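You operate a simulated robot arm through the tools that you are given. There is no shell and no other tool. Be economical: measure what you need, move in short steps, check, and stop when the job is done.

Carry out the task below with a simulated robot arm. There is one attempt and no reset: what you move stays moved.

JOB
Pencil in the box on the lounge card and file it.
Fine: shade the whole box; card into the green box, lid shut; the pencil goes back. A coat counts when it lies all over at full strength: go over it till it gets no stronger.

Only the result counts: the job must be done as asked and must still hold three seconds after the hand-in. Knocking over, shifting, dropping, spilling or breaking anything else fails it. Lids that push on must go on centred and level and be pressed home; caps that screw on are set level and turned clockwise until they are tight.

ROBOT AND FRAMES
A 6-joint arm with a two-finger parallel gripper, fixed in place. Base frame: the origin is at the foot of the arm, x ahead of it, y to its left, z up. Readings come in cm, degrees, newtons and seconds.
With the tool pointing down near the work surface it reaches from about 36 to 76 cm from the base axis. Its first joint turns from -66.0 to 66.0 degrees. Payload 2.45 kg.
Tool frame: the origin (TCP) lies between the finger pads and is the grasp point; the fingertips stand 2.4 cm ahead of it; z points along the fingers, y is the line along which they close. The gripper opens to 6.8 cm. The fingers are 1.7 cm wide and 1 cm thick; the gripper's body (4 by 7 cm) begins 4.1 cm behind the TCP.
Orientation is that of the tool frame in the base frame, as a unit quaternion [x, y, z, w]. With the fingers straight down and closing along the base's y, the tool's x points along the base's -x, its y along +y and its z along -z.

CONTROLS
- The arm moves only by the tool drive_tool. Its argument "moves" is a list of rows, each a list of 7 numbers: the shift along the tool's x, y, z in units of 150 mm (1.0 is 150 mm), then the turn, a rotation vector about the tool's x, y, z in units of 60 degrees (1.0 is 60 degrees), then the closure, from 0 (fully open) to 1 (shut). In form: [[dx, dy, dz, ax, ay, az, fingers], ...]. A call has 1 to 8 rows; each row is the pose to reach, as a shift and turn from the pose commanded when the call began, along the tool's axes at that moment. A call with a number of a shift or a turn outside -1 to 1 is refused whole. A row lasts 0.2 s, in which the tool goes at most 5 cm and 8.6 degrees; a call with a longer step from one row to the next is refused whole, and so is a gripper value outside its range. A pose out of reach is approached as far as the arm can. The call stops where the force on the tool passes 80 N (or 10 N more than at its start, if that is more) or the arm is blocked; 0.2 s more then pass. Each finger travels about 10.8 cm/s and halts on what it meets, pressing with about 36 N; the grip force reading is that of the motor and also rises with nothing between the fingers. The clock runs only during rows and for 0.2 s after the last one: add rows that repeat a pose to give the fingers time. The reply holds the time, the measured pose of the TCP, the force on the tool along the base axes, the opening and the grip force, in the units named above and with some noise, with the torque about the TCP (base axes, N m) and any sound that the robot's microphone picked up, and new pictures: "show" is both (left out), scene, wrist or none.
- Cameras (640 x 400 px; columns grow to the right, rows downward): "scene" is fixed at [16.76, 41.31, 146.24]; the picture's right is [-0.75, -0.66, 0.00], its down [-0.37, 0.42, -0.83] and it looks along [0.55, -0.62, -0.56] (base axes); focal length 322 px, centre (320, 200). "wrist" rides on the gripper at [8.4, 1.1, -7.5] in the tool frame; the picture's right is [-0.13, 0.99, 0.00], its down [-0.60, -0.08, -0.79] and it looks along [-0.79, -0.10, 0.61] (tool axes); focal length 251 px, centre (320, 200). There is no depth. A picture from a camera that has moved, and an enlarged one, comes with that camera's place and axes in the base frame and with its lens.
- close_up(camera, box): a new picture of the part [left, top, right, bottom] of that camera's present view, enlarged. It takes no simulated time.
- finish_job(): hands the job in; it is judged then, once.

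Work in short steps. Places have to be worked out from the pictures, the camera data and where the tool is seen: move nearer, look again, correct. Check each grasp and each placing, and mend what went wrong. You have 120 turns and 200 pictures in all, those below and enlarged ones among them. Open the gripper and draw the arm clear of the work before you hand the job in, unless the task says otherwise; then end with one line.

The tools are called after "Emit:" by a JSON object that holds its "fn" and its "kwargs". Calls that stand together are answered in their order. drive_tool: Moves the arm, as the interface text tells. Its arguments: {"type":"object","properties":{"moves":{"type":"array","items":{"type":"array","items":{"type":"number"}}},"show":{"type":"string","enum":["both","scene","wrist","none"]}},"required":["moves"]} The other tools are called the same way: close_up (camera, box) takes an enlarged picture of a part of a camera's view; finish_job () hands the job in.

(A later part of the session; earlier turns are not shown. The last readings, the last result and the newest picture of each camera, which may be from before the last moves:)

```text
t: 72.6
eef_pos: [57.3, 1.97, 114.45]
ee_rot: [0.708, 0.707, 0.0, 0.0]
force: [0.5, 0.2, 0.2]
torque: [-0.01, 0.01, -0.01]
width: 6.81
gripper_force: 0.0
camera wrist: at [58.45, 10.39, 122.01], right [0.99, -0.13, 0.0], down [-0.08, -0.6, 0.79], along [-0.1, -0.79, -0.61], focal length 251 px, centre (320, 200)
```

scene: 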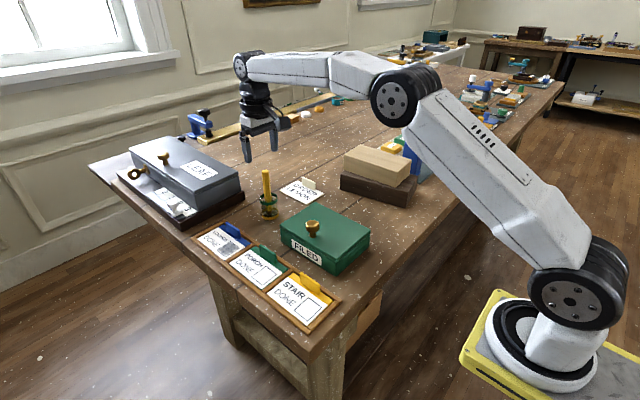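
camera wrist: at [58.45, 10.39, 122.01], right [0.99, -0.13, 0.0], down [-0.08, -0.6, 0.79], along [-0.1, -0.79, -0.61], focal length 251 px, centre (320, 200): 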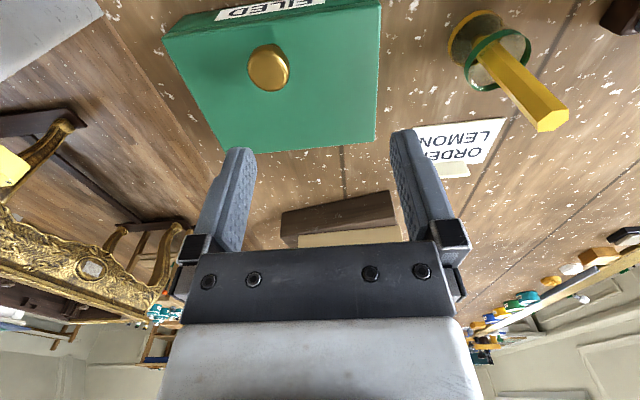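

The knob is at (53.65, 2.1). I'll move above it and descend to z≈103.3 with the fingers open along x.

Emit:
{"fn": "drive_tool", "kwargs": {"moves": [[0.007, -0.243, 0.0, 0, 0, 0, 0], [0.007, -0.243, 0.25, 0, 0, 0, 0], [0.007, -0.243, 0.5, 0, 0, 0, 0], [0.007, -0.243, 0.65, 0, 0, 0, 0], [0.007, -0.243, 0.735, 0, 0, 0, 0], [0.007, -0.243, 0.735, 0, 0, 0, 0]], "show": "wrist"}}

Emit:
{"fn": "close_up", "kwargs": {"camera": "scene", "box": [260, 180, 380, 280]}}

```text
t: 74.0
eef_pos: [53.76, 1.9, 103.4]
ee_rot: [0.707, 0.707, 0.0, 0.0]
force: [0.7, 0.2, 0.8]
torque: [-0.01, -0.01, 0.0]
width: 6.78
gripper_force: 0.0
camera wrist: at [54.88, 10.4, 110.94], right [0.99, -0.13, 0.0], down [-0.08, -0.6, 0.79], along [-0.1, -0.79, -0.61], focal length 251 px, centre (320, 200)
```

wrist: 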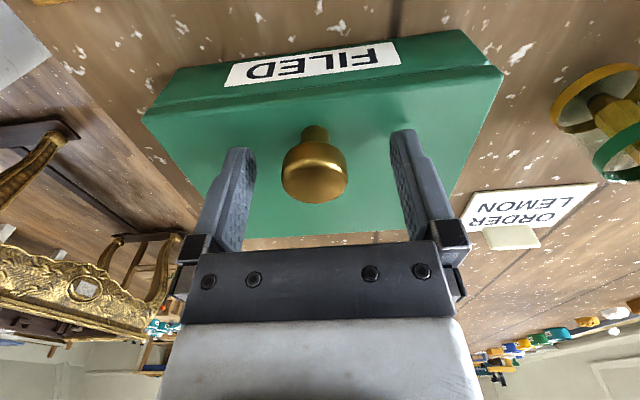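

```text
4.00 times, centred on (320, 230) of scene
camera zoom: at [16.76, 41.31, 146.24], right [-0.75, -0.66, 0.0], down [-0.37, 0.42, -0.83], along [0.55, -0.62, -0.56], focal length 1288 px, centre (320, 80)
```

zoom: 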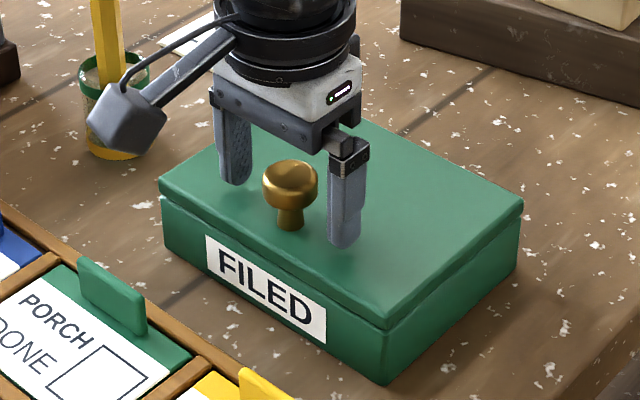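

The knob is between the fingers. I'll shift x by -0.2, lower 0.3 and close.

Emit:
{"fn": "drive_tool", "kwargs": {"moves": [[0, -0.014, 0.02, 0, 0, 0, 0], [0, -0.014, 0.02, 0, 0, 0, 0.5], [0, -0.014, 0.02, 0, 0, 0, 1], [0, -0.014, 0.02, 0, 0, 0, 1], [0, -0.014, 0.02, 0, 0, 0, 1]], "show": "wrist"}}

```text
t: 75.2
eef_pos: [53.55, 2.07, 103.14]
ee_rot: [0.707, 0.707, 0.0, 0.0]
force: [-3.6, 0.3, 0.9]
torque: [0.07, 0.03, 0.02]
width: 2.92
gripper_force: 43.6
camera wrist: at [54.65, 10.45, 110.68], right [0.99, -0.13, 0.0], down [-0.08, -0.6, 0.79], along [-0.1, -0.79, -0.61], focal length 251 px, centre (320, 200)
```

wrist: 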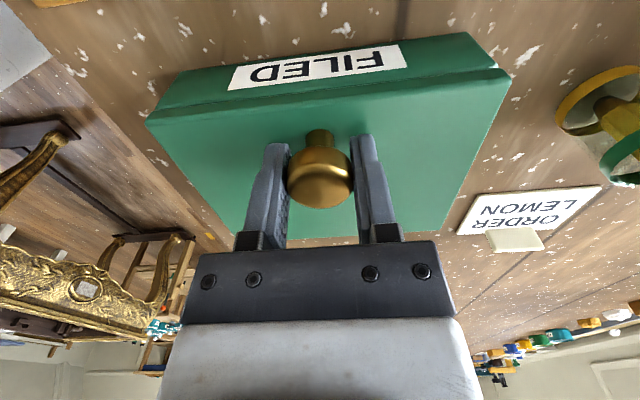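

Knob held (2.92 cm). I'll test by lifting along a hinge arc of about 8° and look.

Emit:
{"fn": "drive_tool", "kwargs": {"moves": [[-0.015, 0, -0.045, 0, 0, 0, 1], [-0.036, 0, -0.089, 0, 0, 0, 1], [-0.036, 0, -0.089, 0, 0, 0, 1]], "show": "none"}}

Emit:
{"fn": "close_up", "kwargs": {"camera": "scene", "box": [260, 180, 380, 280]}}

```text
t: 76.0
eef_pos: [53.43, 1.44, 104.47]
ee_rot: [0.708, 0.706, 0.001, 0.001]
force: [10.2, -2.2, -12.4]
torque: [1.01, -0.01, -0.19]
width: 2.91
gripper_force: 43.2
```

```text
4.00 times, centred on (320, 230) of scene
camera zoom: at [16.81, 41.3, 146.23], right [-0.75, -0.66, 0.0], down [-0.37, 0.42, -0.83], along [0.54, -0.62, -0.56], focal length 1288 px, centre (320, 80)
```

zoom: 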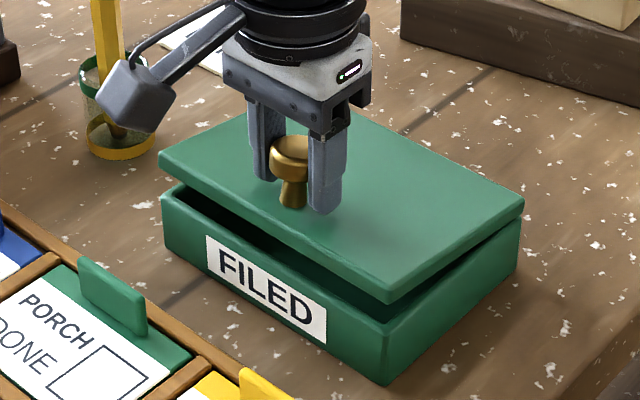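

It's a back-hinged lid. I'll continue along the arc to about 32°, rotating the tool with the lid and relieving the side force slightly.

Emit:
{"fn": "drive_tool", "kwargs": {"moves": [[-0.025, 0.005, -0.043, 0, 0.066, 0, 1], [-0.049, 0.01, -0.085, 0, 0.133, 0, 1], [-0.08, 0.01, -0.124, 0, 0.2, 0, 1], [-0.11, 0.01, -0.162, 0, 0.267, 0, 1], [-0.145, 0.01, -0.197, 0, 0.333, 0, 1], [-0.181, 0.01, -0.23, 0, 0.4, 0, 1], [-0.181, 0.01, -0.23, 0, 0.4, 0, 1]], "show": "none"}}

Emit:
{"fn": "close_up", "kwargs": {"camera": "scene", "box": [250, 170, 390, 280]}}

```text
t: 77.6
eef_pos: [53.6, -1.25, 107.97]
ee_rot: [0.69, 0.692, 0.148, -0.149]
force: [-20.2, 4.6, 15.3]
torque: [-0.68, -0.02, 0.03]
width: 2.91
gripper_force: 43.2
```

```text
3.64 times, centred on (320, 225) of scene
camera zoom: at [16.66, 41.33, 146.24], right [-0.75, -0.66, 0.0], down [-0.37, 0.42, -0.83], along [0.55, -0.62, -0.56], focal length 1171 px, centre (320, 109)
```

zoom: 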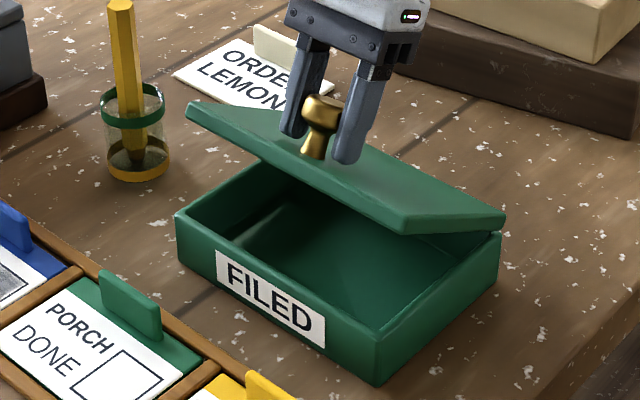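

It opens well; the radius is slightly larger than I assumed. I'll continue to about 64° with that correction.

Emit:
{"fn": "drive_tool", "kwargs": {"moves": [[-0.02, -0.008, -0.046, 0, 0.05, 0, 1], [-0.041, -0.008, -0.0913, 0, 0.11, 0, 1], [-0.072, -0.008, -0.131, 0, 0.175, 0, 1], [-0.1025, -0.008, -0.1697, 0, 0.24, 0, 1], [-0.139, -0.008, -0.204, 0, 0.305, 0, 1], [-0.175, -0.008, -0.238, 0, 0.37, 0, 1], [-0.255, -0.008, -0.297, 0, 0.5, 0, 1], [-0.255, -0.008, -0.297, 0, 0.5, 0, 1]], "show": "none"}}

Emit:
{"fn": "close_up", "kwargs": {"camera": "scene", "box": [250, 160, 390, 270]}}

```text
t: 79.4
eef_pos: [53.44, -6.43, 110.49]
ee_rot: [0.629, 0.63, 0.321, -0.322]
force: [-11.4, 7.2, 13.9]
torque: [0.49, 0.31, -0.06]
width: 2.89
gripper_force: 42.4
```

```text
3.64 times, centred on (320, 215) of scene
camera zoom: at [16.69, 41.33, 146.24], right [-0.75, -0.66, 0.0], down [-0.37, 0.42, -0.83], along [0.55, -0.62, -0.56], focal length 1171 px, centre (320, 146)
```

zoom: 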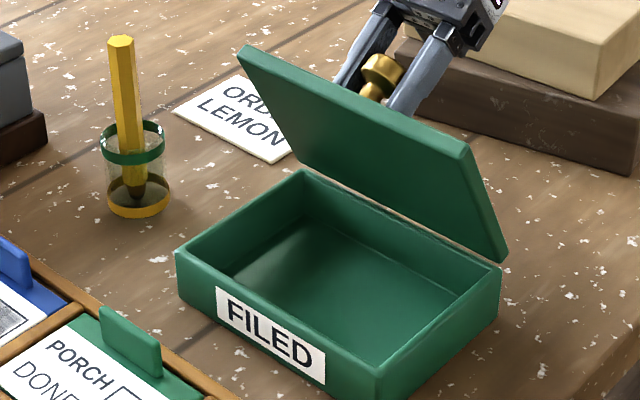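

Lid at about 64°. I'll continue past vertical to about 100°, with less co-rotation.

Emit:
{"fn": "drive_tool", "kwargs": {"moves": [[-0.048, -0.006, -0.0887, 0, 0.07, 0, 1], [-0.08, -0.006, -0.127, 0, 0.11, 0, 1], [-0.1127, -0.006, -0.1653, 0, 0.15, 0, 1], [-0.15, -0.006, -0.199, 0, 0.19, 0, 1], [-0.188, -0.006, -0.2326, 0, 0.23, 0, 1], [-0.2717, -0.006, -0.2888, 0, 0.3, 0, 1], [-0.2717, -0.006, -0.2888, 0, 0.3, 0, 1]], "show": "none"}}

Emit:
{"fn": "close_up", "kwargs": {"camera": "scene", "box": [250, 150, 390, 260]}}

```text
t: 81.0
eef_pos: [53.39, -12.41, 109.71]
ee_rot: [0.572, 0.571, 0.417, -0.415]
force: [-6.0, -0.5, 19.3]
torque: [0.76, 0.08, -0.09]
width: 2.92
gripper_force: 43.4
```

```text
3.64 times, centred on (320, 205) of scene
camera zoom: at [16.7, 41.31, 146.24], right [-0.75, -0.66, 0.0], down [-0.37, 0.42, -0.83], along [0.55, -0.62, -0.56], focal length 1171 px, centre (320, 182)
```

zoom: 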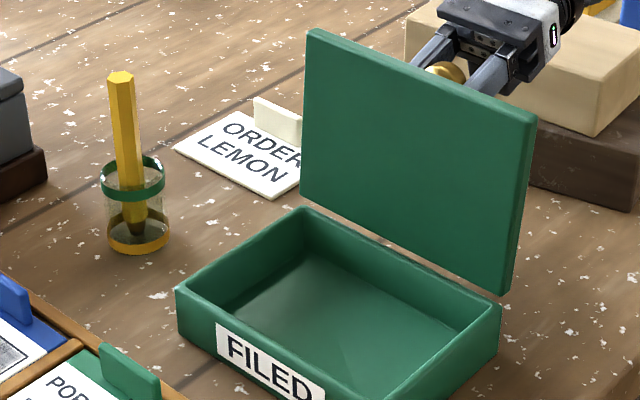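

The lid is just past vertical. I'll go a bit further to feel for its stop.

Emit:
{"fn": "drive_tool", "kwargs": {"moves": [[-0.032, -0.002, -0.039, 0, 0.03, 0, 1], [-0.067, -0.002, -0.0756, 0, 0.06, 0, 1], [-0.067, -0.002, -0.0756, 0, 0.06, 0, 1]], "show": "none"}}

Emit:
{"fn": "close_up", "kwargs": {"camera": "scene", "box": [250, 150, 390, 260]}}

```text
t: 81.8
eef_pos: [53.47, -13.89, 108.84]
ee_rot: [0.559, 0.559, 0.435, -0.432]
force: [12.8, 0.5, 16.5]
torque: [0.94, -0.1, 0.03]
width: 2.89
gripper_force: 42.7
```

```text
3.64 times, centred on (320, 205) of scene
camera zoom: at [16.77, 41.31, 146.23], right [-0.75, -0.66, 0.0], down [-0.37, 0.42, -0.83], along [0.54, -0.62, -0.56], focal length 1171 px, centre (320, 182)
```

zoom: 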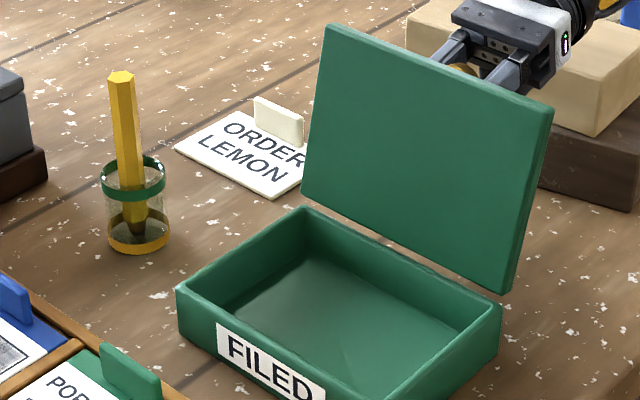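

No stop felt yet. I'll lower a further ~8° carefully.

Emit:
{"fn": "drive_tool", "kwargs": {"moves": [[-0.035, 0.005, -0.03, 0, 0.03, 0, 1], [-0.075, 0.008, -0.058, 0, 0.06, 0, 1], [-0.075, 0.008, -0.058, 0, 0.06, 0, 1]], "show": "none"}}

Emit:
{"fn": "close_up", "kwargs": {"camera": "scene", "box": [250, 150, 390, 260]}}

```text
t: 82.6
eef_pos: [53.42, -14.71, 108.34]
ee_rot: [0.544, 0.545, 0.452, -0.45]
force: [14.6, 24.0, 24.5]
torque: [-0.58, 0.06, 0.24]
width: 2.94
gripper_force: 43.7
```

```text
3.64 times, centred on (320, 205) of scene
camera zoom: at [16.76, 41.4, 146.21], right [-0.75, -0.66, 0.0], down [-0.37, 0.42, -0.83], along [0.55, -0.62, -0.56], focal length 1171 px, centre (320, 182)
```

zoom: 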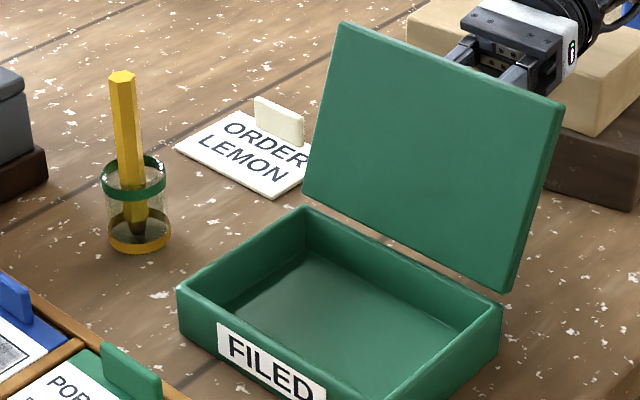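

The stop is reached (about 109°). I'll release the knob and retreat straight back along the tool axis.

Emit:
{"fn": "drive_tool", "kwargs": {"moves": [[0.01, 0, 0.01, 0, 0, 0, 0.7], [0.01, 0, 0.01, 0, 0, 0, 0.3], [0.01, 0, 0.01, 0, 0, 0, 0], [0.01, 0, 0.01, 0, 0, 0, 0], [0.01, 0, -0.15, 0, 0, 0, 0], [0.01, 0, -0.35, 0, 0, 0, 0], [0.01, 0, -0.35, 0, 0, 0, 0]], "show": "scene"}}

```text
t: 84.2
eef_pos: [53.4, -20.21, 109.49]
ee_rot: [0.545, 0.544, 0.451, -0.451]
force: [0.6, -0.5, -0.1]
torque: [-0.01, -0.01, 0.0]
width: 6.8
gripper_force: 0.0
```

scene: 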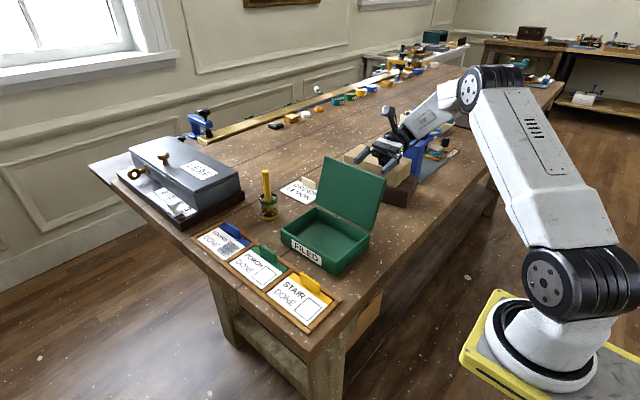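

The lid stays open. I'll raise the arm and rotate back to tool-down.

Emit:
{"fn": "drive_tool", "kwargs": {"moves": [[0.3, 0, -0.0, 0, 0, 0, 0], [0.6, 0, 0, 0, 0, 0, 0], [0.8, 0, 0, 0, -0.1, 0, 0], [0.9, 0, 0, 0, -0.24, 0, 0], [0.9, 0, 0, 0, -0.38, 0, 0], [0.9, 0, 0, 0, -0.52, 0, 0], [0.9, 0, 0, 0, -0.66, 0, 0], [0.9, 0, 0, 0, -0.8, 0, 0]], "show": "none"}}

Emit:
{"fn": "drive_tool", "kwargs": {"moves": [[0, 0, 0, 0, -0.13, 0, 0], [0, 0, 0, 0, -0.26, 0, 0], [0, 0, 0, 0, -0.39, 0, 0], [0, 0, 0, 0, -0.52, 0, 0], [0, 0, 0, 0, -0.52, 0, 0]], "show": "both"}}

```text
t: 86.0
eef_pos: [53.49, -17.54, 122.53]
ee_rot: [0.681, 0.681, 0.189, -0.19]
force: [-0.4, 0.9, -0.3]
torque: [-0.02, -0.05, 0.01]
width: 6.8
gripper_force: 0.1
out of reach, approached as far as the arm can: row 2
```

```text
t: 87.2
eef_pos: [53.46, -17.42, 122.53]
ee_rot: [0.707, 0.707, -0.001, 0.001]
force: [0.2, -0.8, -0.3]
torque: [-0.05, 0.05, -0.02]
width: 6.8
gripper_force: 0.2
camera wrist: at [54.62, -8.97, 130.13], right [0.99, -0.13, 0.0], down [-0.08, -0.6, 0.79], along [-0.1, -0.79, -0.61], focal length 251 px, centre (320, 200)
```

scene: 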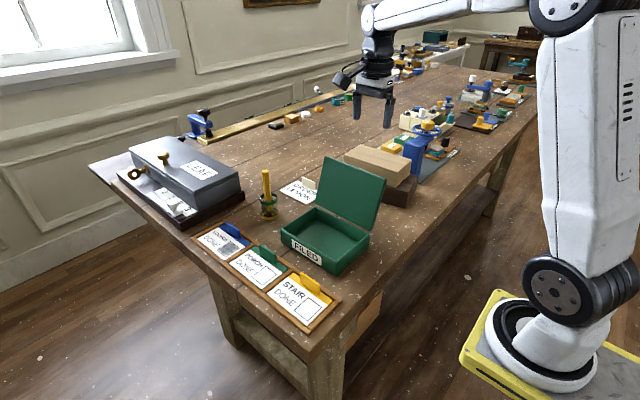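
wrist: 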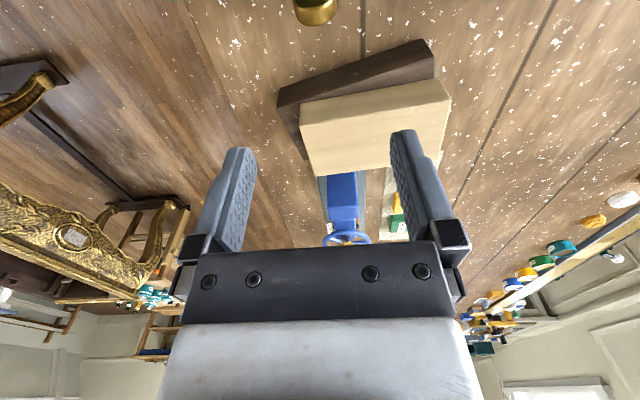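

Now I'll move high over to the lounge card while turning the gripper back to close along y.

Emit:
{"fn": "drive_tool", "kwargs": {"moves": [[0.13, 0.03, 0, 0, 0, -0.14, 0], [0.26, 0.06, 0, 0, 0, -0.28, 0], [0.4, 0.1, 0, 0, 0, -0.42, 0], [0.53, 0.13, 0, 0, 0, -0.56, 0], [0.66, 0.16, 0, 0, 0, -0.7, 0], [0.8, 0.2, 0, 0, 0, -0.84, 0], [0.95, 0.25, 0, 0, 0, -0.98, 0], [0.95, 0.25, 0, 0, 0, -0.98, 0]], "show": "none"}}

Emit:
{"fn": "drive_tool", "kwargs": {"moves": [[0, 0, 0, 0, 0, -0.13, 0], [0, 0, 0, 0, 0, -0.26, 0], [0, 0, 0, 0, 0, -0.39, 0], [0, 0, 0, 0, 0, -0.52, 0], [0, 0, 0, 0, 0, -0.52, 0]], "show": "none"}}

Emit:
{"fn": "drive_tool", "kwargs": {"moves": [[-0.1, 0.25, 0, 0, 0, 0, 0], [-0.2, 0.5, 0.1, 0, 0, 0, 0], [-0.3, 0.75, 0.2, 0, 0, 0, 0], [-0.37, 0.93, 0.4, 0, 0, 0, 0], [-0.37, 0.93, 0.5, 0, 0, 0, 0], [-0.37, 0.93, 0.5, 0, 0, 0, 0]], "show": "wrist"}}

Emit:
{"fn": "close_up", "kwargs": {"camera": "wrist", "box": [230, 0, 390, 160]}}

Emit:
{"fn": "close_up", "kwargs": {"camera": "scene", "box": [185, 205, 275, 265]}}

```text
t: 89.0
eef_pos: [57.11, -3.04, 122.76]
ee_rot: [0.268, 0.963, -0.001, 0.0]
force: [-0.1, -0.2, -0.2]
torque: [0.0, 0.01, 0.01]
width: 6.8
gripper_force: 0.1
```

```text
t: 90.2
eef_pos: [57.25, -3.21, 122.6]
ee_rot: [-0.001, 1.0, 0.0, 0.0]
force: [0.2, 0.5, 0.6]
torque: [0.0, 0.0, 0.01]
width: 6.8
gripper_force: 0.0
```

```text
t: 91.6
eef_pos: [62.85, 10.82, 115.07]
ee_rot: [0.0, 1.0, 0.0, 0.0]
force: [-0.3, -0.2, 0.5]
torque: [0.03, -0.04, -0.01]
width: 6.82
gripper_force: 0.0
camera wrist: at [54.42, 11.94, 122.64], right [0.13, 0.99, 0.0], down [0.6, -0.08, 0.79], along [0.79, -0.1, -0.61], focal length 251 px, centre (320, 200)
```

wrist: 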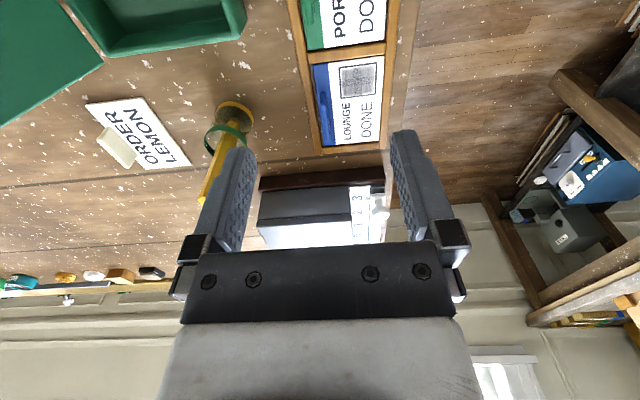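

```text
2.50 times, centred on (310, 80) of wrist
camera zoom: at [54.42, 11.94, 122.64], right [0.13, 0.99, 0.0], down [0.6, -0.08, 0.79], along [0.79, -0.1, -0.61], focal length 629 px, centre (345, 500)
```

zoom: 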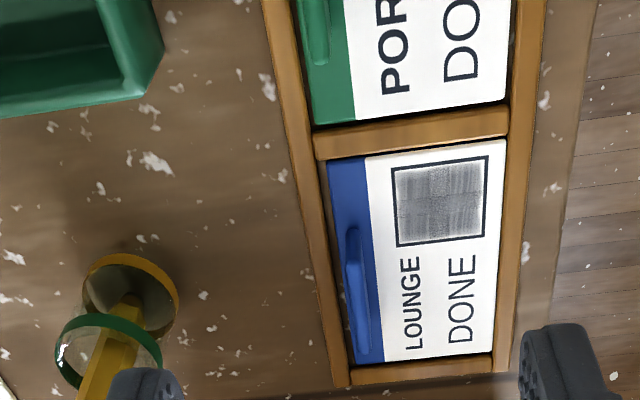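

```text
6.67 times, centred on (230, 235) of scene
camera zoom: at [16.76, 41.31, 146.24], right [-0.75, -0.66, 0.0], down [-0.37, 0.42, -0.83], along [0.55, -0.62, -0.56], focal length 2146 px, centre (920, -33)
```

zoom: 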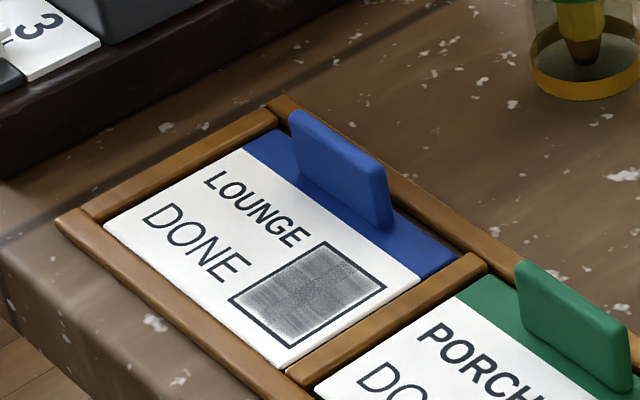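

I'll inspect the shading up close now that nothing obstructs it.

Emit:
{"fn": "close_up", "kwargs": {"camera": "wrist", "box": [330, 55, 386, 105]}}

Emit:
{"fn": "close_up", "kwargs": {"camera": "scene", "box": [214, 234, 244, 254]}}

```text
8.00 times, centred on (358, 80) of wrist
camera zoom: at [54.42, 11.94, 122.64], right [0.13, 0.99, 0.0], down [0.6, -0.08, 0.79], along [0.79, -0.1, -0.61], focal length 2012 px, centre (16, 1160)
```

zoom: 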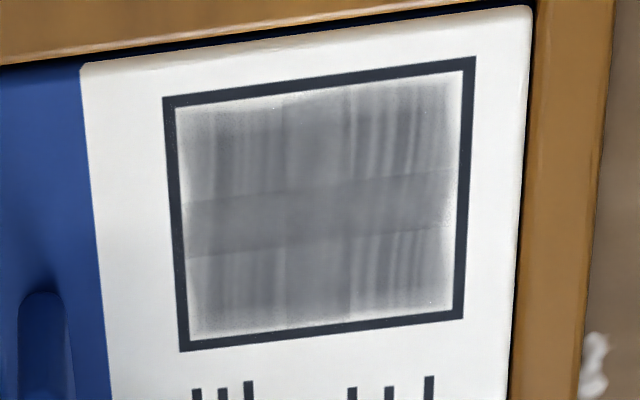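

```text
16.00 times, centred on (229, 244) of scene
camera zoom: at [16.76, 41.31, 146.24], right [-0.75, -0.66, 0.0], down [-0.37, 0.42, -0.83], along [0.55, -0.62, -0.56], focal length 5151 px, centre (1776, -504)
```

zoom: 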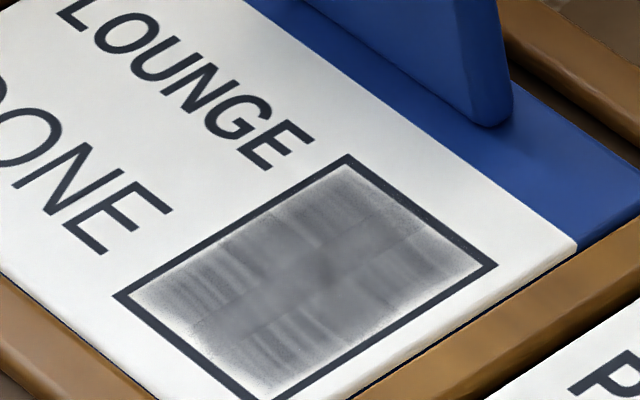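

The soft rim is even on all four sides and matches earlier views, so the coat is saturated. The card's tab is at about x 68.7–74, y≈10.6, top z≈98.8. I'll move over it to z≈104.

Emit:
{"fn": "drive_tool", "kwargs": {"moves": [[-0.2, -0.01, 0.1, 0, 0, 0, 0], [-0.4, -0.015, 0.2, 0, 0, 0, 0], [-0.57, -0.015, 0.35, 0, 0, 0, 0], [-0.57, -0.015, 0.55, 0, 0, 0, 0], [-0.57, -0.015, 0.738, 0, 0, 0, 0], [-0.57, -0.015, 0.738, 0, 0, 0, 0]], "show": "wrist"}}

Emit:
{"fn": "close_up", "kwargs": {"camera": "scene", "box": [185, 180, 275, 260]}}

```text
t: 93.0
eef_pos: [71.59, 10.59, 103.78]
ee_rot: [-0.001, 1.0, 0.001, 0.0]
force: [-1.1, 0.2, -0.8]
torque: [0.01, -0.02, 0.01]
width: 6.79
gripper_force: 0.0
camera wrist: at [63.26, 11.79, 111.4], right [0.13, 0.99, 0.0], down [0.6, -0.08, 0.79], along [0.79, -0.1, -0.61], focal length 251 px, centre (320, 200)
```

wrist: 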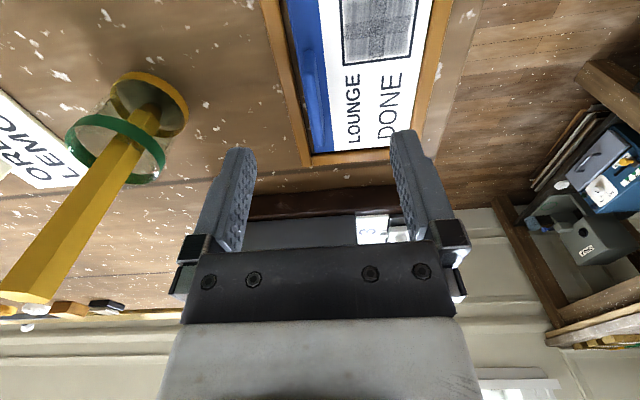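

```text
5.00 times, centred on (230, 220) of scene
camera zoom: at [16.76, 41.31, 146.24], right [-0.75, -0.66, 0.0], down [-0.37, 0.42, -0.83], along [0.55, -0.62, -0.56], focal length 1610 px, centre (770, 100)
```

zoom: 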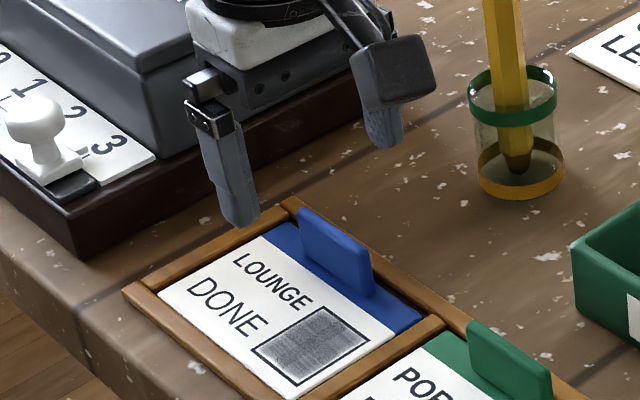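

I'll zoom in to pin down the tab's position.

Emit:
{"fn": "close_up", "kwargs": {"camera": "wrist", "box": [250, 0, 410, 160]}}

```text
2.50 times, centred on (330, 80) of wrist
camera zoom: at [63.26, 11.79, 111.4], right [0.13, 0.99, 0.0], down [0.6, -0.08, 0.79], along [0.79, -0.1, -0.61], focal length 629 px, centre (295, 500)
```

zoom: 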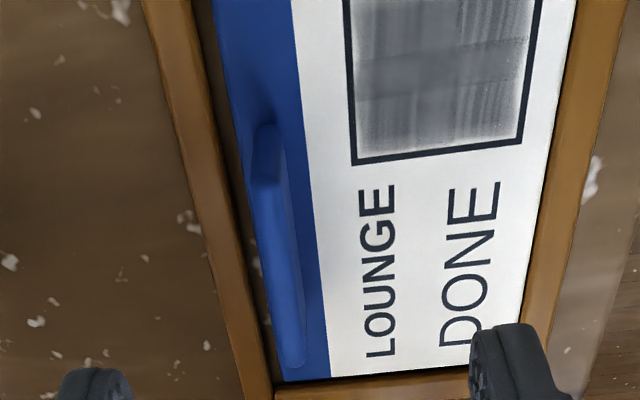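

The tab is centred at about (71.6, 10.4). I'll descend to z≈99.4 and close.

Emit:
{"fn": "drive_tool", "kwargs": {"moves": [[0, -0.012, 0.1, 0, 0, 0, 0], [0, -0.012, 0.2, 0, 0, 0, 0], [0, -0.012, 0.295, 0, 0, 0, 0], [0, -0.012, 0.295, 0, 0, 0, 0.4], [0, -0.012, 0.295, 0, 0, 0, 1], [0, -0.012, 0.295, 0, 0, 0, 1], [0, -0.012, 0.295, 0, 0, 0, 1]], "show": "wrist"}}

Emit:
{"fn": "close_up", "kwargs": {"camera": "scene", "box": [185, 180, 275, 260]}}

```text
t: 94.6
eef_pos: [71.51, 10.31, 99.58]
ee_rot: [0.0, 1.0, 0.0, 0.001]
force: [-0.7, -9.8, 2.6]
torque: [-0.25, 0.07, 0.02]
width: 0.56
gripper_force: 27.9
camera wrist: at [63.16, 11.49, 107.06], right [0.13, 0.99, 0.0], down [0.6, -0.08, 0.79], along [0.79, -0.1, -0.61], focal length 251 px, centre (320, 200)
```

wrist: 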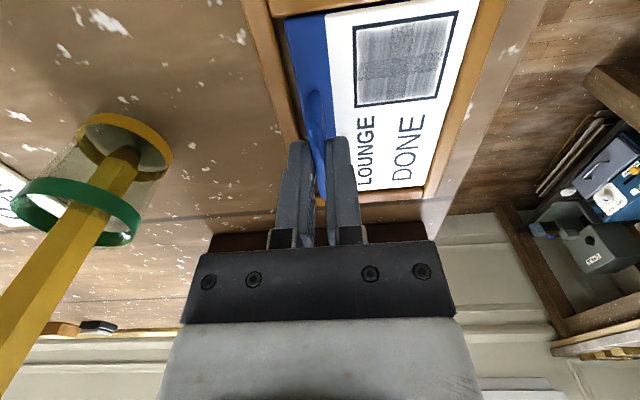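

```text
5.00 times, centred on (230, 220) of scene
camera zoom: at [16.75, 41.28, 146.25], right [-0.75, -0.66, 0.0], down [-0.37, 0.42, -0.83], along [0.55, -0.62, -0.56], focal length 1610 px, centre (770, 100)
```

zoom: 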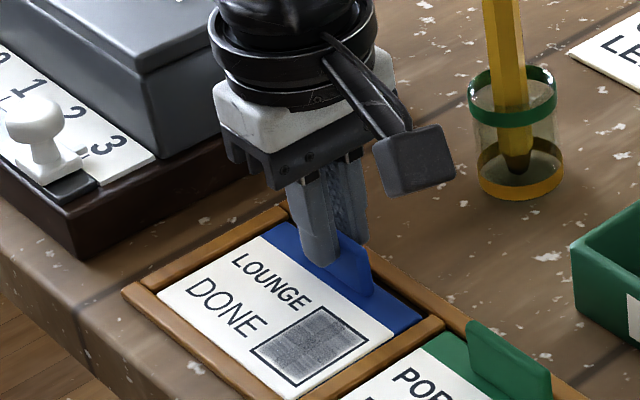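

The tab is gripped (0.56 cm). I'll lift straight up about 9 cm.

Emit:
{"fn": "drive_tool", "kwargs": {"moves": [[0, 0.0, -0.05, 0, 0, 0, 1], [0, 0.0, -0.12, 0, 0, 0, 1], [0, 0, -0.25, 0, 0, 0, 1], [0, 0, -0.42, 0, 0, 0, 1], [0, 0, -0.6, 0, 0, 0, 1], [0, 0, -0.6, 0, 0, 0, 1]], "show": "both"}}

```text
t: 96.0
eef_pos: [71.41, 10.16, 108.56]
ee_rot: [0.0, 1.0, 0.001, 0.0]
force: [-0.4, -0.1, -0.7]
torque: [0.01, -0.03, 0.01]
width: 0.57
gripper_force: 28.6
camera wrist: at [63.09, 11.35, 116.12], right [0.13, 0.99, 0.0], down [0.6, -0.08, 0.79], along [0.79, -0.1, -0.61], focal length 251 px, centre (320, 200)
```

scene: 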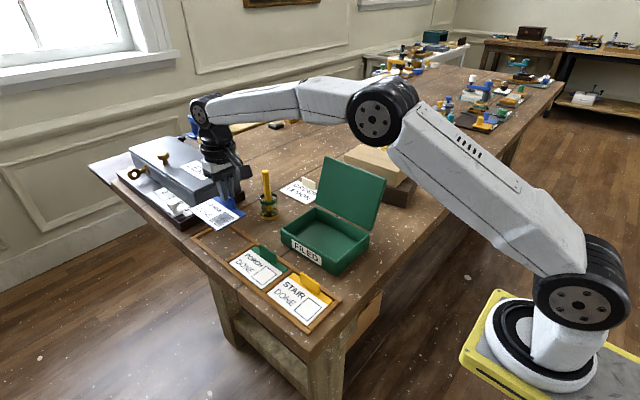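
wrist: 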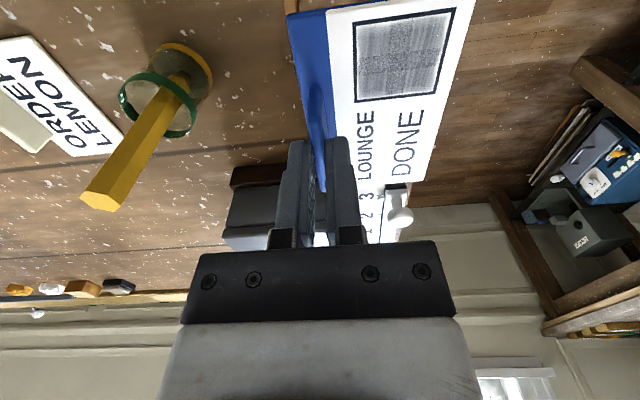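

The card is held level. I'll move in -x first (clear of the pencil), then over the open box.

Emit:
{"fn": "drive_tool", "kwargs": {"moves": [[0.2, 0.0, 0, 0, 0, 0, 1], [0.45, 0.0, 0, 0, 0, 0, 1], [0.7, 0, 0, 0, 0, 0, 1], [0.9, 0, 0, 0, 0, 0, 1], [1.0, 0, 0, 0, 0, 0, 1], [1.0, 0, 0, 0, 0, 0, 1]], "show": "none"}}

Emit:
{"fn": "drive_tool", "kwargs": {"moves": [[0.1, -0.2, 0, 0, 0, 0, 1], [0.185, -0.45, 0, 0, 0, 0, 1], [0.185, -0.7, 0, 0, 0, 0, 1], [0.185, -0.88, 0, 0, 0, 0, 1], [0.185, -0.955, 0, 0, 0, 0, 1], [0.185, -0.955, 0, 0, 0, 0, 1]], "show": "both"}}

Emit:
{"fn": "close_up", "kwargs": {"camera": "scene", "box": [250, 140, 400, 280]}}

```text
t: 97.4
eef_pos: [56.06, 10.25, 108.53]
ee_rot: [0.0, 1.0, -0.001, 0.0]
force: [-0.8, 0.0, 0.2]
torque: [-0.04, 0.0, 0.02]
width: 0.55
gripper_force: 28.5
```

```text
t: 98.8
eef_pos: [53.77, -3.95, 108.62]
ee_rot: [0.0, 1.0, 0.0, 0.0]
force: [-0.1, -0.1, -0.8]
torque: [-0.01, 0.0, 0.01]
width: 0.55
gripper_force: 28.5
camera wrist: at [45.44, -2.82, 116.11], right [0.13, 0.99, 0.0], down [0.6, -0.08, 0.79], along [0.79, -0.1, -0.61], focal length 251 px, centre (320, 200)
```

scene: 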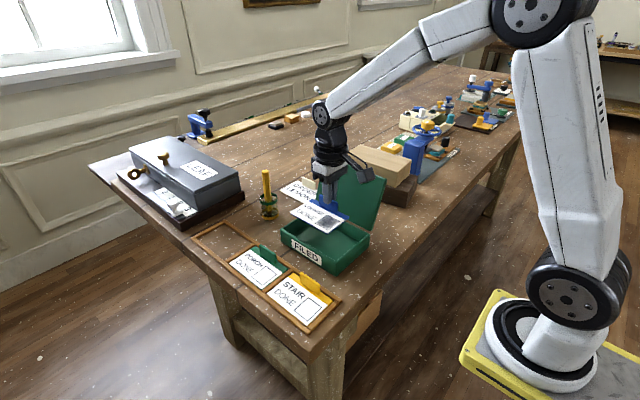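
wrist: 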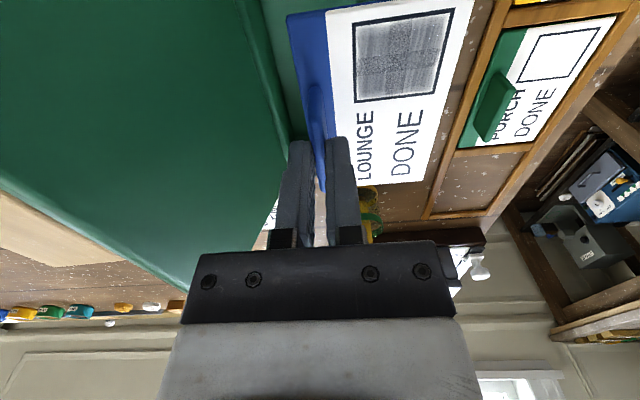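

```text
2.86 times, centred on (325, 210) of scene
camera zoom: at [16.76, 41.31, 146.24], right [-0.75, -0.66, 0.0], down [-0.37, 0.42, -0.83], along [0.55, -0.62, -0.56], focal length 920 px, centre (306, 171)
```

zoom: 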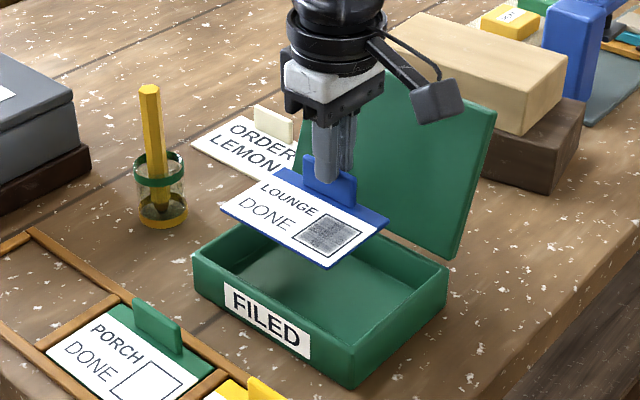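

The card is over the opening. I'll shift y by -0.2 and lower it into the box to just above the floor.

Emit:
{"fn": "drive_tool", "kwargs": {"moves": [[0.0, -0.013, 0.1, 0, 0, 0, 1], [0.0, -0.013, 0.25, 0, 0, 0, 1], [0, -0.013, 0.4, 0, 0, 0, 1], [0, -0.013, 0.5, 0, 0, 0, 1], [0, -0.013, 0.56, 0, 0, 0, 1], [0, -0.013, 0.56, 0, 0, 0, 1]], "show": "wrist"}}

Emit:
{"fn": "close_up", "kwargs": {"camera": "scene", "box": [260, 160, 390, 280]}}

```text
t: 100.2
eef_pos: [53.71, -4.38, 100.35]
ee_rot: [0.0, 1.0, 0.0, 0.003]
force: [-4.9, 1.2, 32.8]
torque: [0.06, 0.1, 0.02]
width: 0.58
gripper_force: 29.3
camera wrist: at [45.37, -3.17, 107.85], right [0.13, 0.99, 0.0], down [0.6, -0.08, 0.8], along [0.79, -0.1, -0.6], focal length 251 px, centre (320, 200)
```

wrist: 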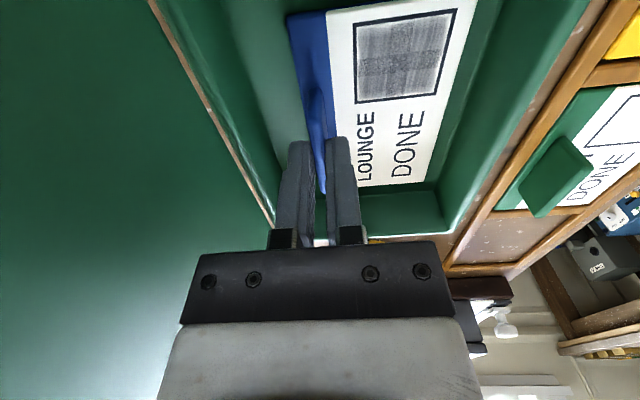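

```text
3.33 times, centred on (325, 220) of scene
camera zoom: at [16.68, 41.32, 146.24], right [-0.75, -0.66, 0.0], down [-0.37, 0.42, -0.83], along [0.55, -0.62, -0.56], focal length 1073 px, centre (303, 133)
```

zoom: 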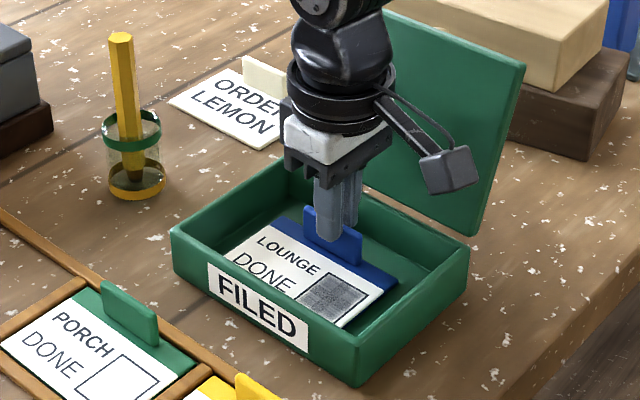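

The card rests on the box floor (contact at 33 N). I'll ease up a bit, open slightly and lift away.

Emit:
{"fn": "drive_tool", "kwargs": {"moves": [[0, 0, -0.022, 0, 0, 0, 1], [0, 0, -0.022, 0, 0, 0, 0.9], [0, 0, -0.022, 0, 0, 0, 0.8], [0, 0, -0.022, 0, 0, 0, 0.75], [0, 0, -0.022, 0, 0, 0, 0.75], [0, 0, -0.15, 0, 0, 0, 0.75], [0, 0, -0.35, 0, 0, 0, 0.75], [0, 0, -0.6, 0, 0, 0, 0.75]], "show": "wrist"}}

Emit:
{"fn": "close_up", "kwargs": {"camera": "scene", "box": [260, 160, 390, 280]}}

```text
t: 102.0
eef_pos: [53.33, -4.51, 109.17]
ee_rot: [-0.001, 1.0, -0.001, 0.0]
force: [-0.1, 0.5, 0.5]
torque: [0.02, -0.01, 0.0]
width: 1.67
gripper_force: 0.0
camera wrist: at [45.01, -3.32, 116.71], right [0.13, 0.99, 0.0], down [0.6, -0.08, 0.79], along [0.79, -0.1, -0.61], focal length 251 px, centre (320, 200)
```

wrist: 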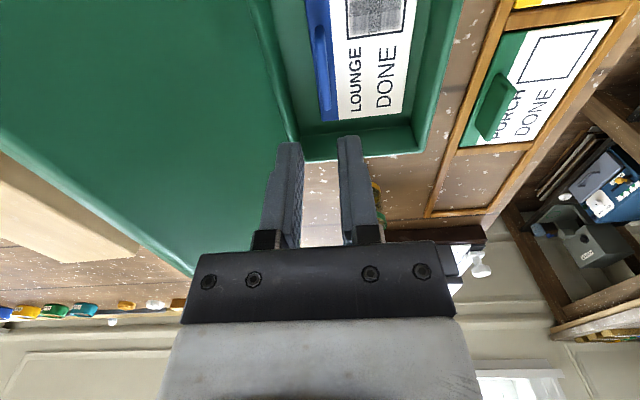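

```text
3.33 times, centred on (325, 220) of scene
camera zoom: at [16.75, 41.31, 146.24], right [-0.75, -0.66, 0.0], down [-0.37, 0.42, -0.83], along [0.55, -0.62, -0.56], focal length 1073 px, centre (303, 133)
```

zoom: 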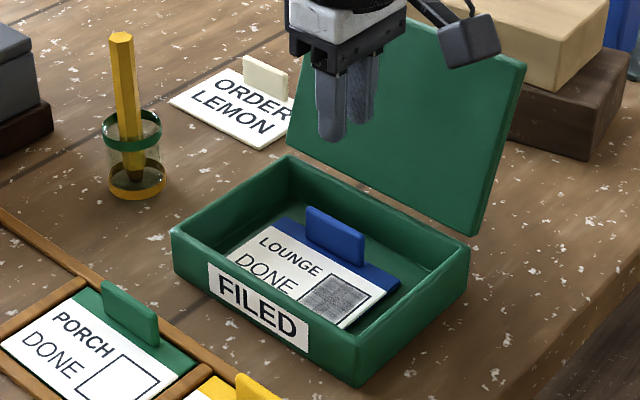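

The card lies flat inside the box. To close gently, I'll straddle the lid's top edge (one finger behind, one in front) at x≈49.5, away from the knob. First I'll move above it.

Emit:
{"fn": "drive_tool", "kwargs": {"moves": [[0, 0, -0.25, 0, 0, 0, 0.5], [0, 0, -0.5, 0, 0, 0, 0.5], [0.05, -0.1, -0.6, 0, 0, 0, 0.5], [0.15, -0.3, -0.6, 0, 0, 0, 0.5], [0.255, -0.52, -0.6, 0, 0, 0, 0.5], [0.255, -0.52, -0.6, 0, 0, 0, 0.5]], "show": "both"}}

Emit:
{"fn": "close_up", "kwargs": {"camera": "scene", "box": [290, 120, 420, 240]}}

```text
t: 103.4
eef_pos: [49.67, -11.77, 117.79]
ee_rot: [0.0, 1.0, 0.0, 0.0]
force: [-0.9, 0.0, 0.8]
torque: [0.01, 0.01, 0.0]
width: 3.43
gripper_force: 0.0
camera wrist: at [41.32, -10.71, 125.31], right [0.13, 0.99, 0.0], down [0.6, -0.08, 0.79], along [0.79, -0.1, -0.61], focal length 251 px, centre (320, 200)
```

scene: 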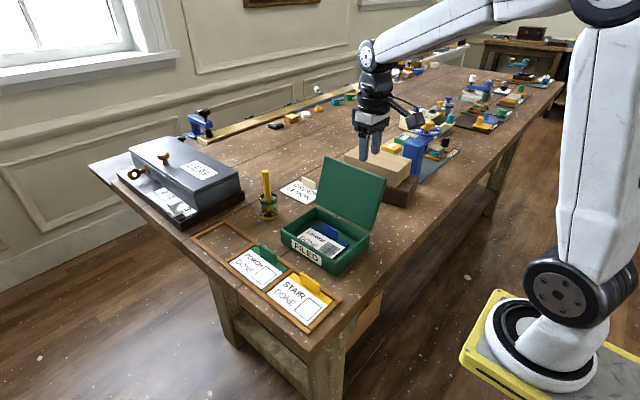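
wrist: 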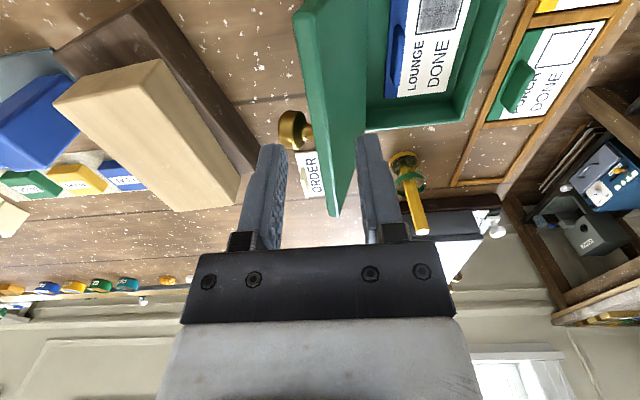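

```text
3.33 times, centred on (355, 180) of scene
camera zoom: at [16.76, 41.31, 146.24], right [-0.75, -0.66, 0.0], down [-0.37, 0.42, -0.83], along [0.55, -0.62, -0.56], focal length 1073 px, centre (203, 267)
```

zoom: 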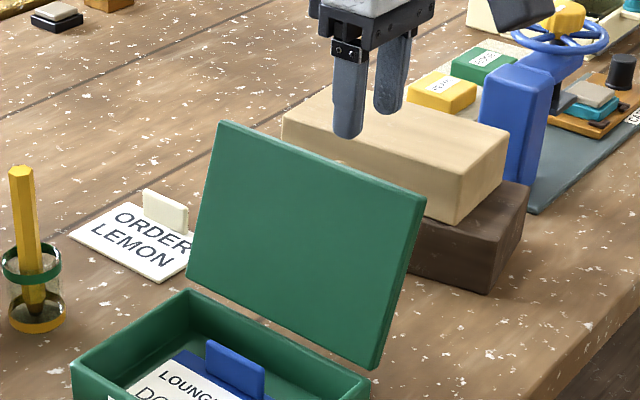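

The lid's top edge is at y≈-12.2, z≈111.3, between the fingers. I'll descend so the tips straddle it by about 2 cm.

Emit:
{"fn": "drive_tool", "kwargs": {"moves": [[0, 0, 0.15, 0, 0, 0, 0.5], [0, 0, 0.3, 0, 0, 0, 0.5], [0, 0, 0.4, 0, 0, 0, 0.5], [0, 0, 0.4, 0, 0, 0, 0.5]], "show": "wrist"}}

Emit:
{"fn": "close_up", "kwargs": {"camera": "scene", "box": [290, 120, 420, 240]}}

```text
t: 104.4
eef_pos: [49.63, -11.83, 111.92]
ee_rot: [0.0, 1.0, 0.0, 0.0]
force: [0.2, 0.2, 1.0]
torque: [0.03, 0.01, 0.01]
width: 3.42
gripper_force: 0.1
camera wrist: at [41.35, -10.73, 119.55], right [0.13, 0.99, 0.0], down [0.6, -0.08, 0.79], along [0.79, -0.1, -0.61], focal length 251 px, centre (320, 200)
```

wrist: 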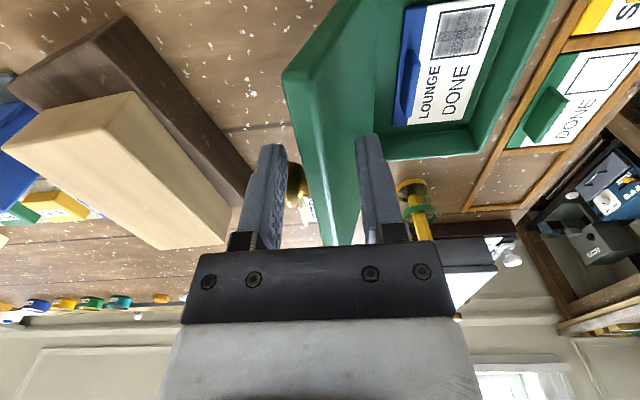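

```text
3.33 times, centred on (355, 180) of scene
camera zoom: at [16.76, 41.31, 146.24], right [-0.75, -0.66, 0.0], down [-0.37, 0.42, -0.83], along [0.55, -0.62, -0.56], focal length 1073 px, centre (203, 267)
```

zoom: 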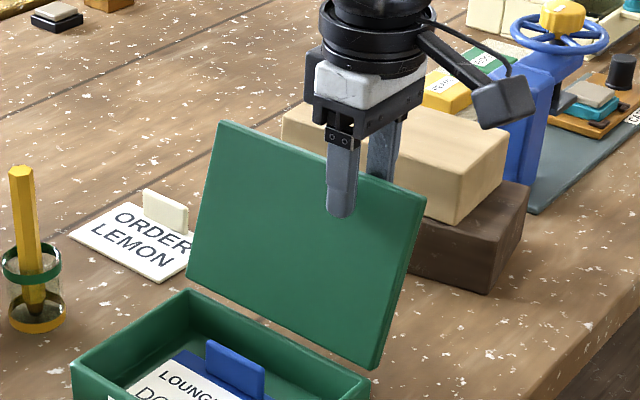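

Straddling the edge. I'll push the lid forward past vertical slowly, with the front finger ready to catch it.

Emit:
{"fn": "drive_tool", "kwargs": {"moves": [[0, 0.06, -0.01, 0, 0, 0, 0.5], [0, 0.11, -0.015, 0, 0, 0, 0.5], [0, 0.165, -0.02, 0, 0, 0, 0.5], [0, 0.21, -0.025, 0, 0, 0, 0.5], [0, 0.26, -0.03, 0, 0, 0, 0.5], [0, 0.315, -0.03, 0, 0, 0, 0.5], [0, 0.315, -0.03, 0, 0, 0, 0.5]], "show": "none"}}

Emit:
{"fn": "close_up", "kwargs": {"camera": "scene", "box": [260, 120, 400, 260]}}

```text
t: 106.0
eef_pos: [49.72, -7.33, 112.54]
ee_rot: [0.0, 1.0, -0.001, -0.001]
force: [0.5, 0.6, -0.1]
torque: [-0.02, 0.0, 0.02]
width: 3.43
gripper_force: 0.0
```

```text
2.86 times, centred on (330, 190) of scene
camera zoom: at [16.76, 41.31, 146.24], right [-0.75, -0.66, 0.0], down [-0.37, 0.42, -0.83], along [0.55, -0.62, -0.56], focal length 920 px, centre (291, 229)
```

zoom: 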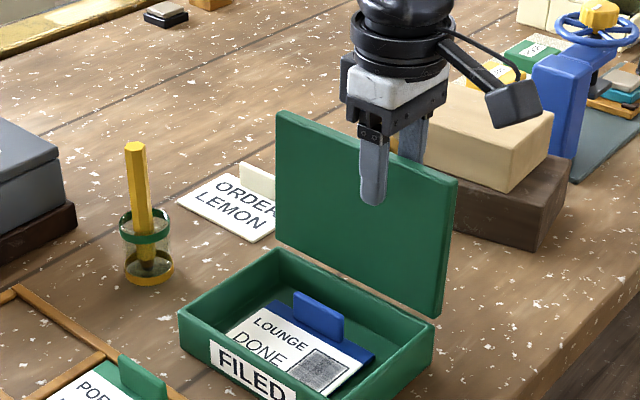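

The lid is about vertical and stable. I'll continue forward along the arc.

Emit:
{"fn": "drive_tool", "kwargs": {"moves": [[0, 0.04, 0.0, 0, 0, 0, 0.5], [0, 0.08, 0.01, 0, 0, 0, 0.5], [0, 0.12, 0.03, 0, 0, 0, 0.5], [0, 0.16, 0.05, 0, 0, 0, 0.5], [0, 0.2, 0.07, 0, 0, 0, 0.5], [0, 0.2, 0.07, 0, 0, 0, 0.5]], "show": "none"}}

Emit:
{"fn": "close_up", "kwargs": {"camera": "scene", "box": [260, 120, 400, 260]}}

```text
t: 107.4
eef_pos: [49.55, -4.28, 111.74]
ee_rot: [0.0, 1.0, 0.0, 0.0]
force: [0.4, 0.0, -0.1]
torque: [0.0, 0.0, 0.01]
width: 3.4
gripper_force: 0.1
```

```text
2.86 times, centred on (330, 190) of scene
camera zoom: at [16.76, 41.31, 146.24], right [-0.75, -0.66, 0.0], down [-0.37, 0.42, -0.83], along [0.55, -0.62, -0.56], focal length 920 px, centre (291, 229)
```

zoom: 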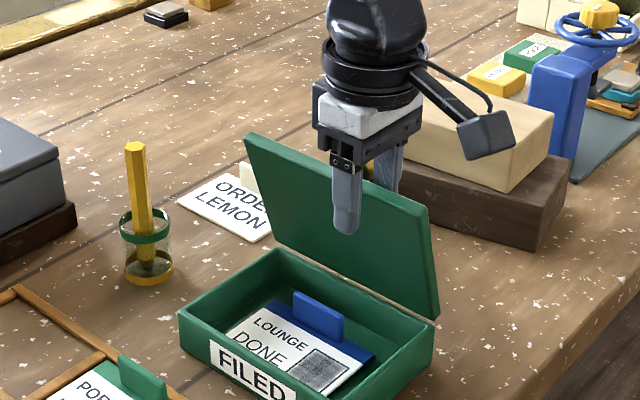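

It's controlled. I'll continue forward and down.

Emit:
{"fn": "drive_tool", "kwargs": {"moves": [[0, 0.04, 0.03, 0, 0, 0, 0.5], [0, 0.08, 0.065, 0, 0, 0, 0.5], [0, 0.12, 0.1, 0, 0, 0, 0.5], [0, 0.159, 0.143, 0, 0, 0, 0.5], [0, 0.21, 0.19, 0, 0, 0, 0.4], [0, 0.255, 0.243, 0, 0, 0, 0.3], [0, 0.255, 0.243, 0, 0, 0, 0.3]], "show": "none"}}

Emit:
{"fn": "close_up", "kwargs": {"camera": "scene", "box": [260, 120, 400, 260]}}

```text
t: 109.0
eef_pos: [49.89, -0.36, 108.01]
ee_rot: [-0.001, 1.0, 0.0, 0.0]
force: [0.1, 0.1, 0.0]
torque: [-0.03, 0.0, 0.01]
width: 4.76
gripper_force: 0.0
```

```text
2.86 times, centred on (330, 190) of scene
camera zoom: at [16.76, 41.31, 146.24], right [-0.75, -0.66, 0.0], down [-0.37, 0.42, -0.83], along [0.55, -0.62, -0.56], focal length 920 px, centre (291, 229)
```

zoom: 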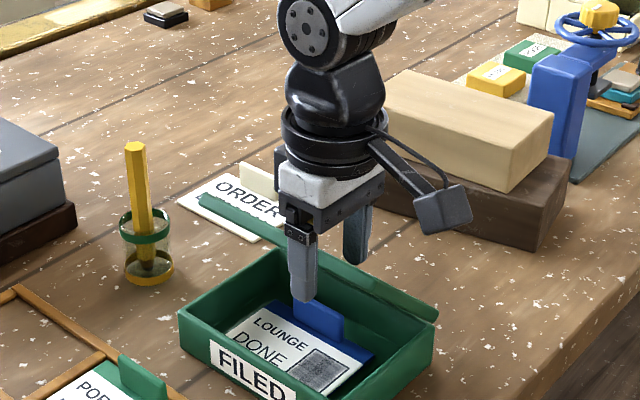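

Forces are zero, so the lid holds by hinge friction at about 38°. I'll rise, close the fingers, and then press the lid down from above near its front.

Emit:
{"fn": "drive_tool", "kwargs": {"moves": [[0, 0, -0.15, 0, 0, 0, 0.3], [0, 0, -0.32, 0, 0, 0, 0.5], [0, 0.05, -0.32, 0, 0, 0, 1], [0, 0.09, -0.32, 0, 0, 0, 1], [0, 0.09, -0.32, 0, 0, 0, 1]], "show": "wrist"}}

Emit:
{"fn": "close_up", "kwargs": {"camera": "scene", "box": [260, 120, 400, 260]}}

```text
t: 110.2
eef_pos: [49.76, 0.8, 112.87]
ee_rot: [0.0, 1.0, 0.0, 0.0]
force: [-0.2, 0.3, -0.3]
torque: [-0.02, -0.01, -0.02]
width: 0.0
gripper_force: 23.2
camera wrist: at [41.5, 1.9, 120.37], right [0.13, 0.99, 0.0], down [0.6, -0.08, 0.79], along [0.79, -0.1, -0.61], focal length 251 px, centre (320, 200)
```

wrist: 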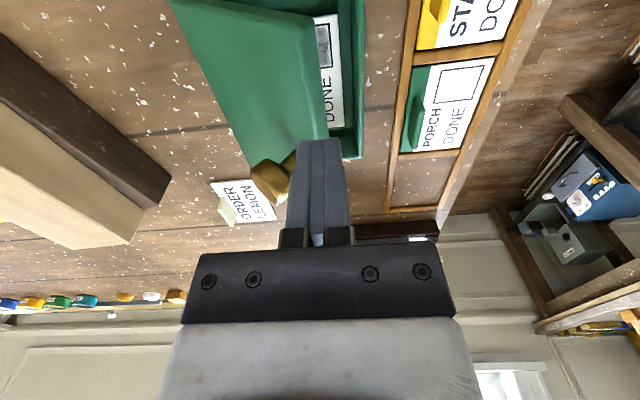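

```text
2.86 times, centred on (330, 190) of scene
camera zoom: at [16.76, 41.31, 146.24], right [-0.75, -0.66, 0.0], down [-0.37, 0.42, -0.83], along [0.55, -0.62, -0.56], focal length 920 px, centre (291, 229)
```

zoom: 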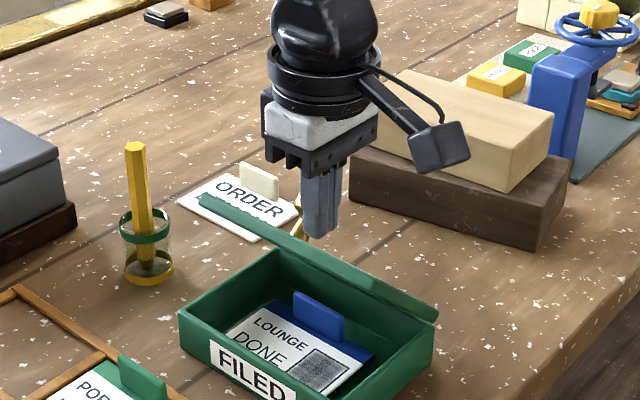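

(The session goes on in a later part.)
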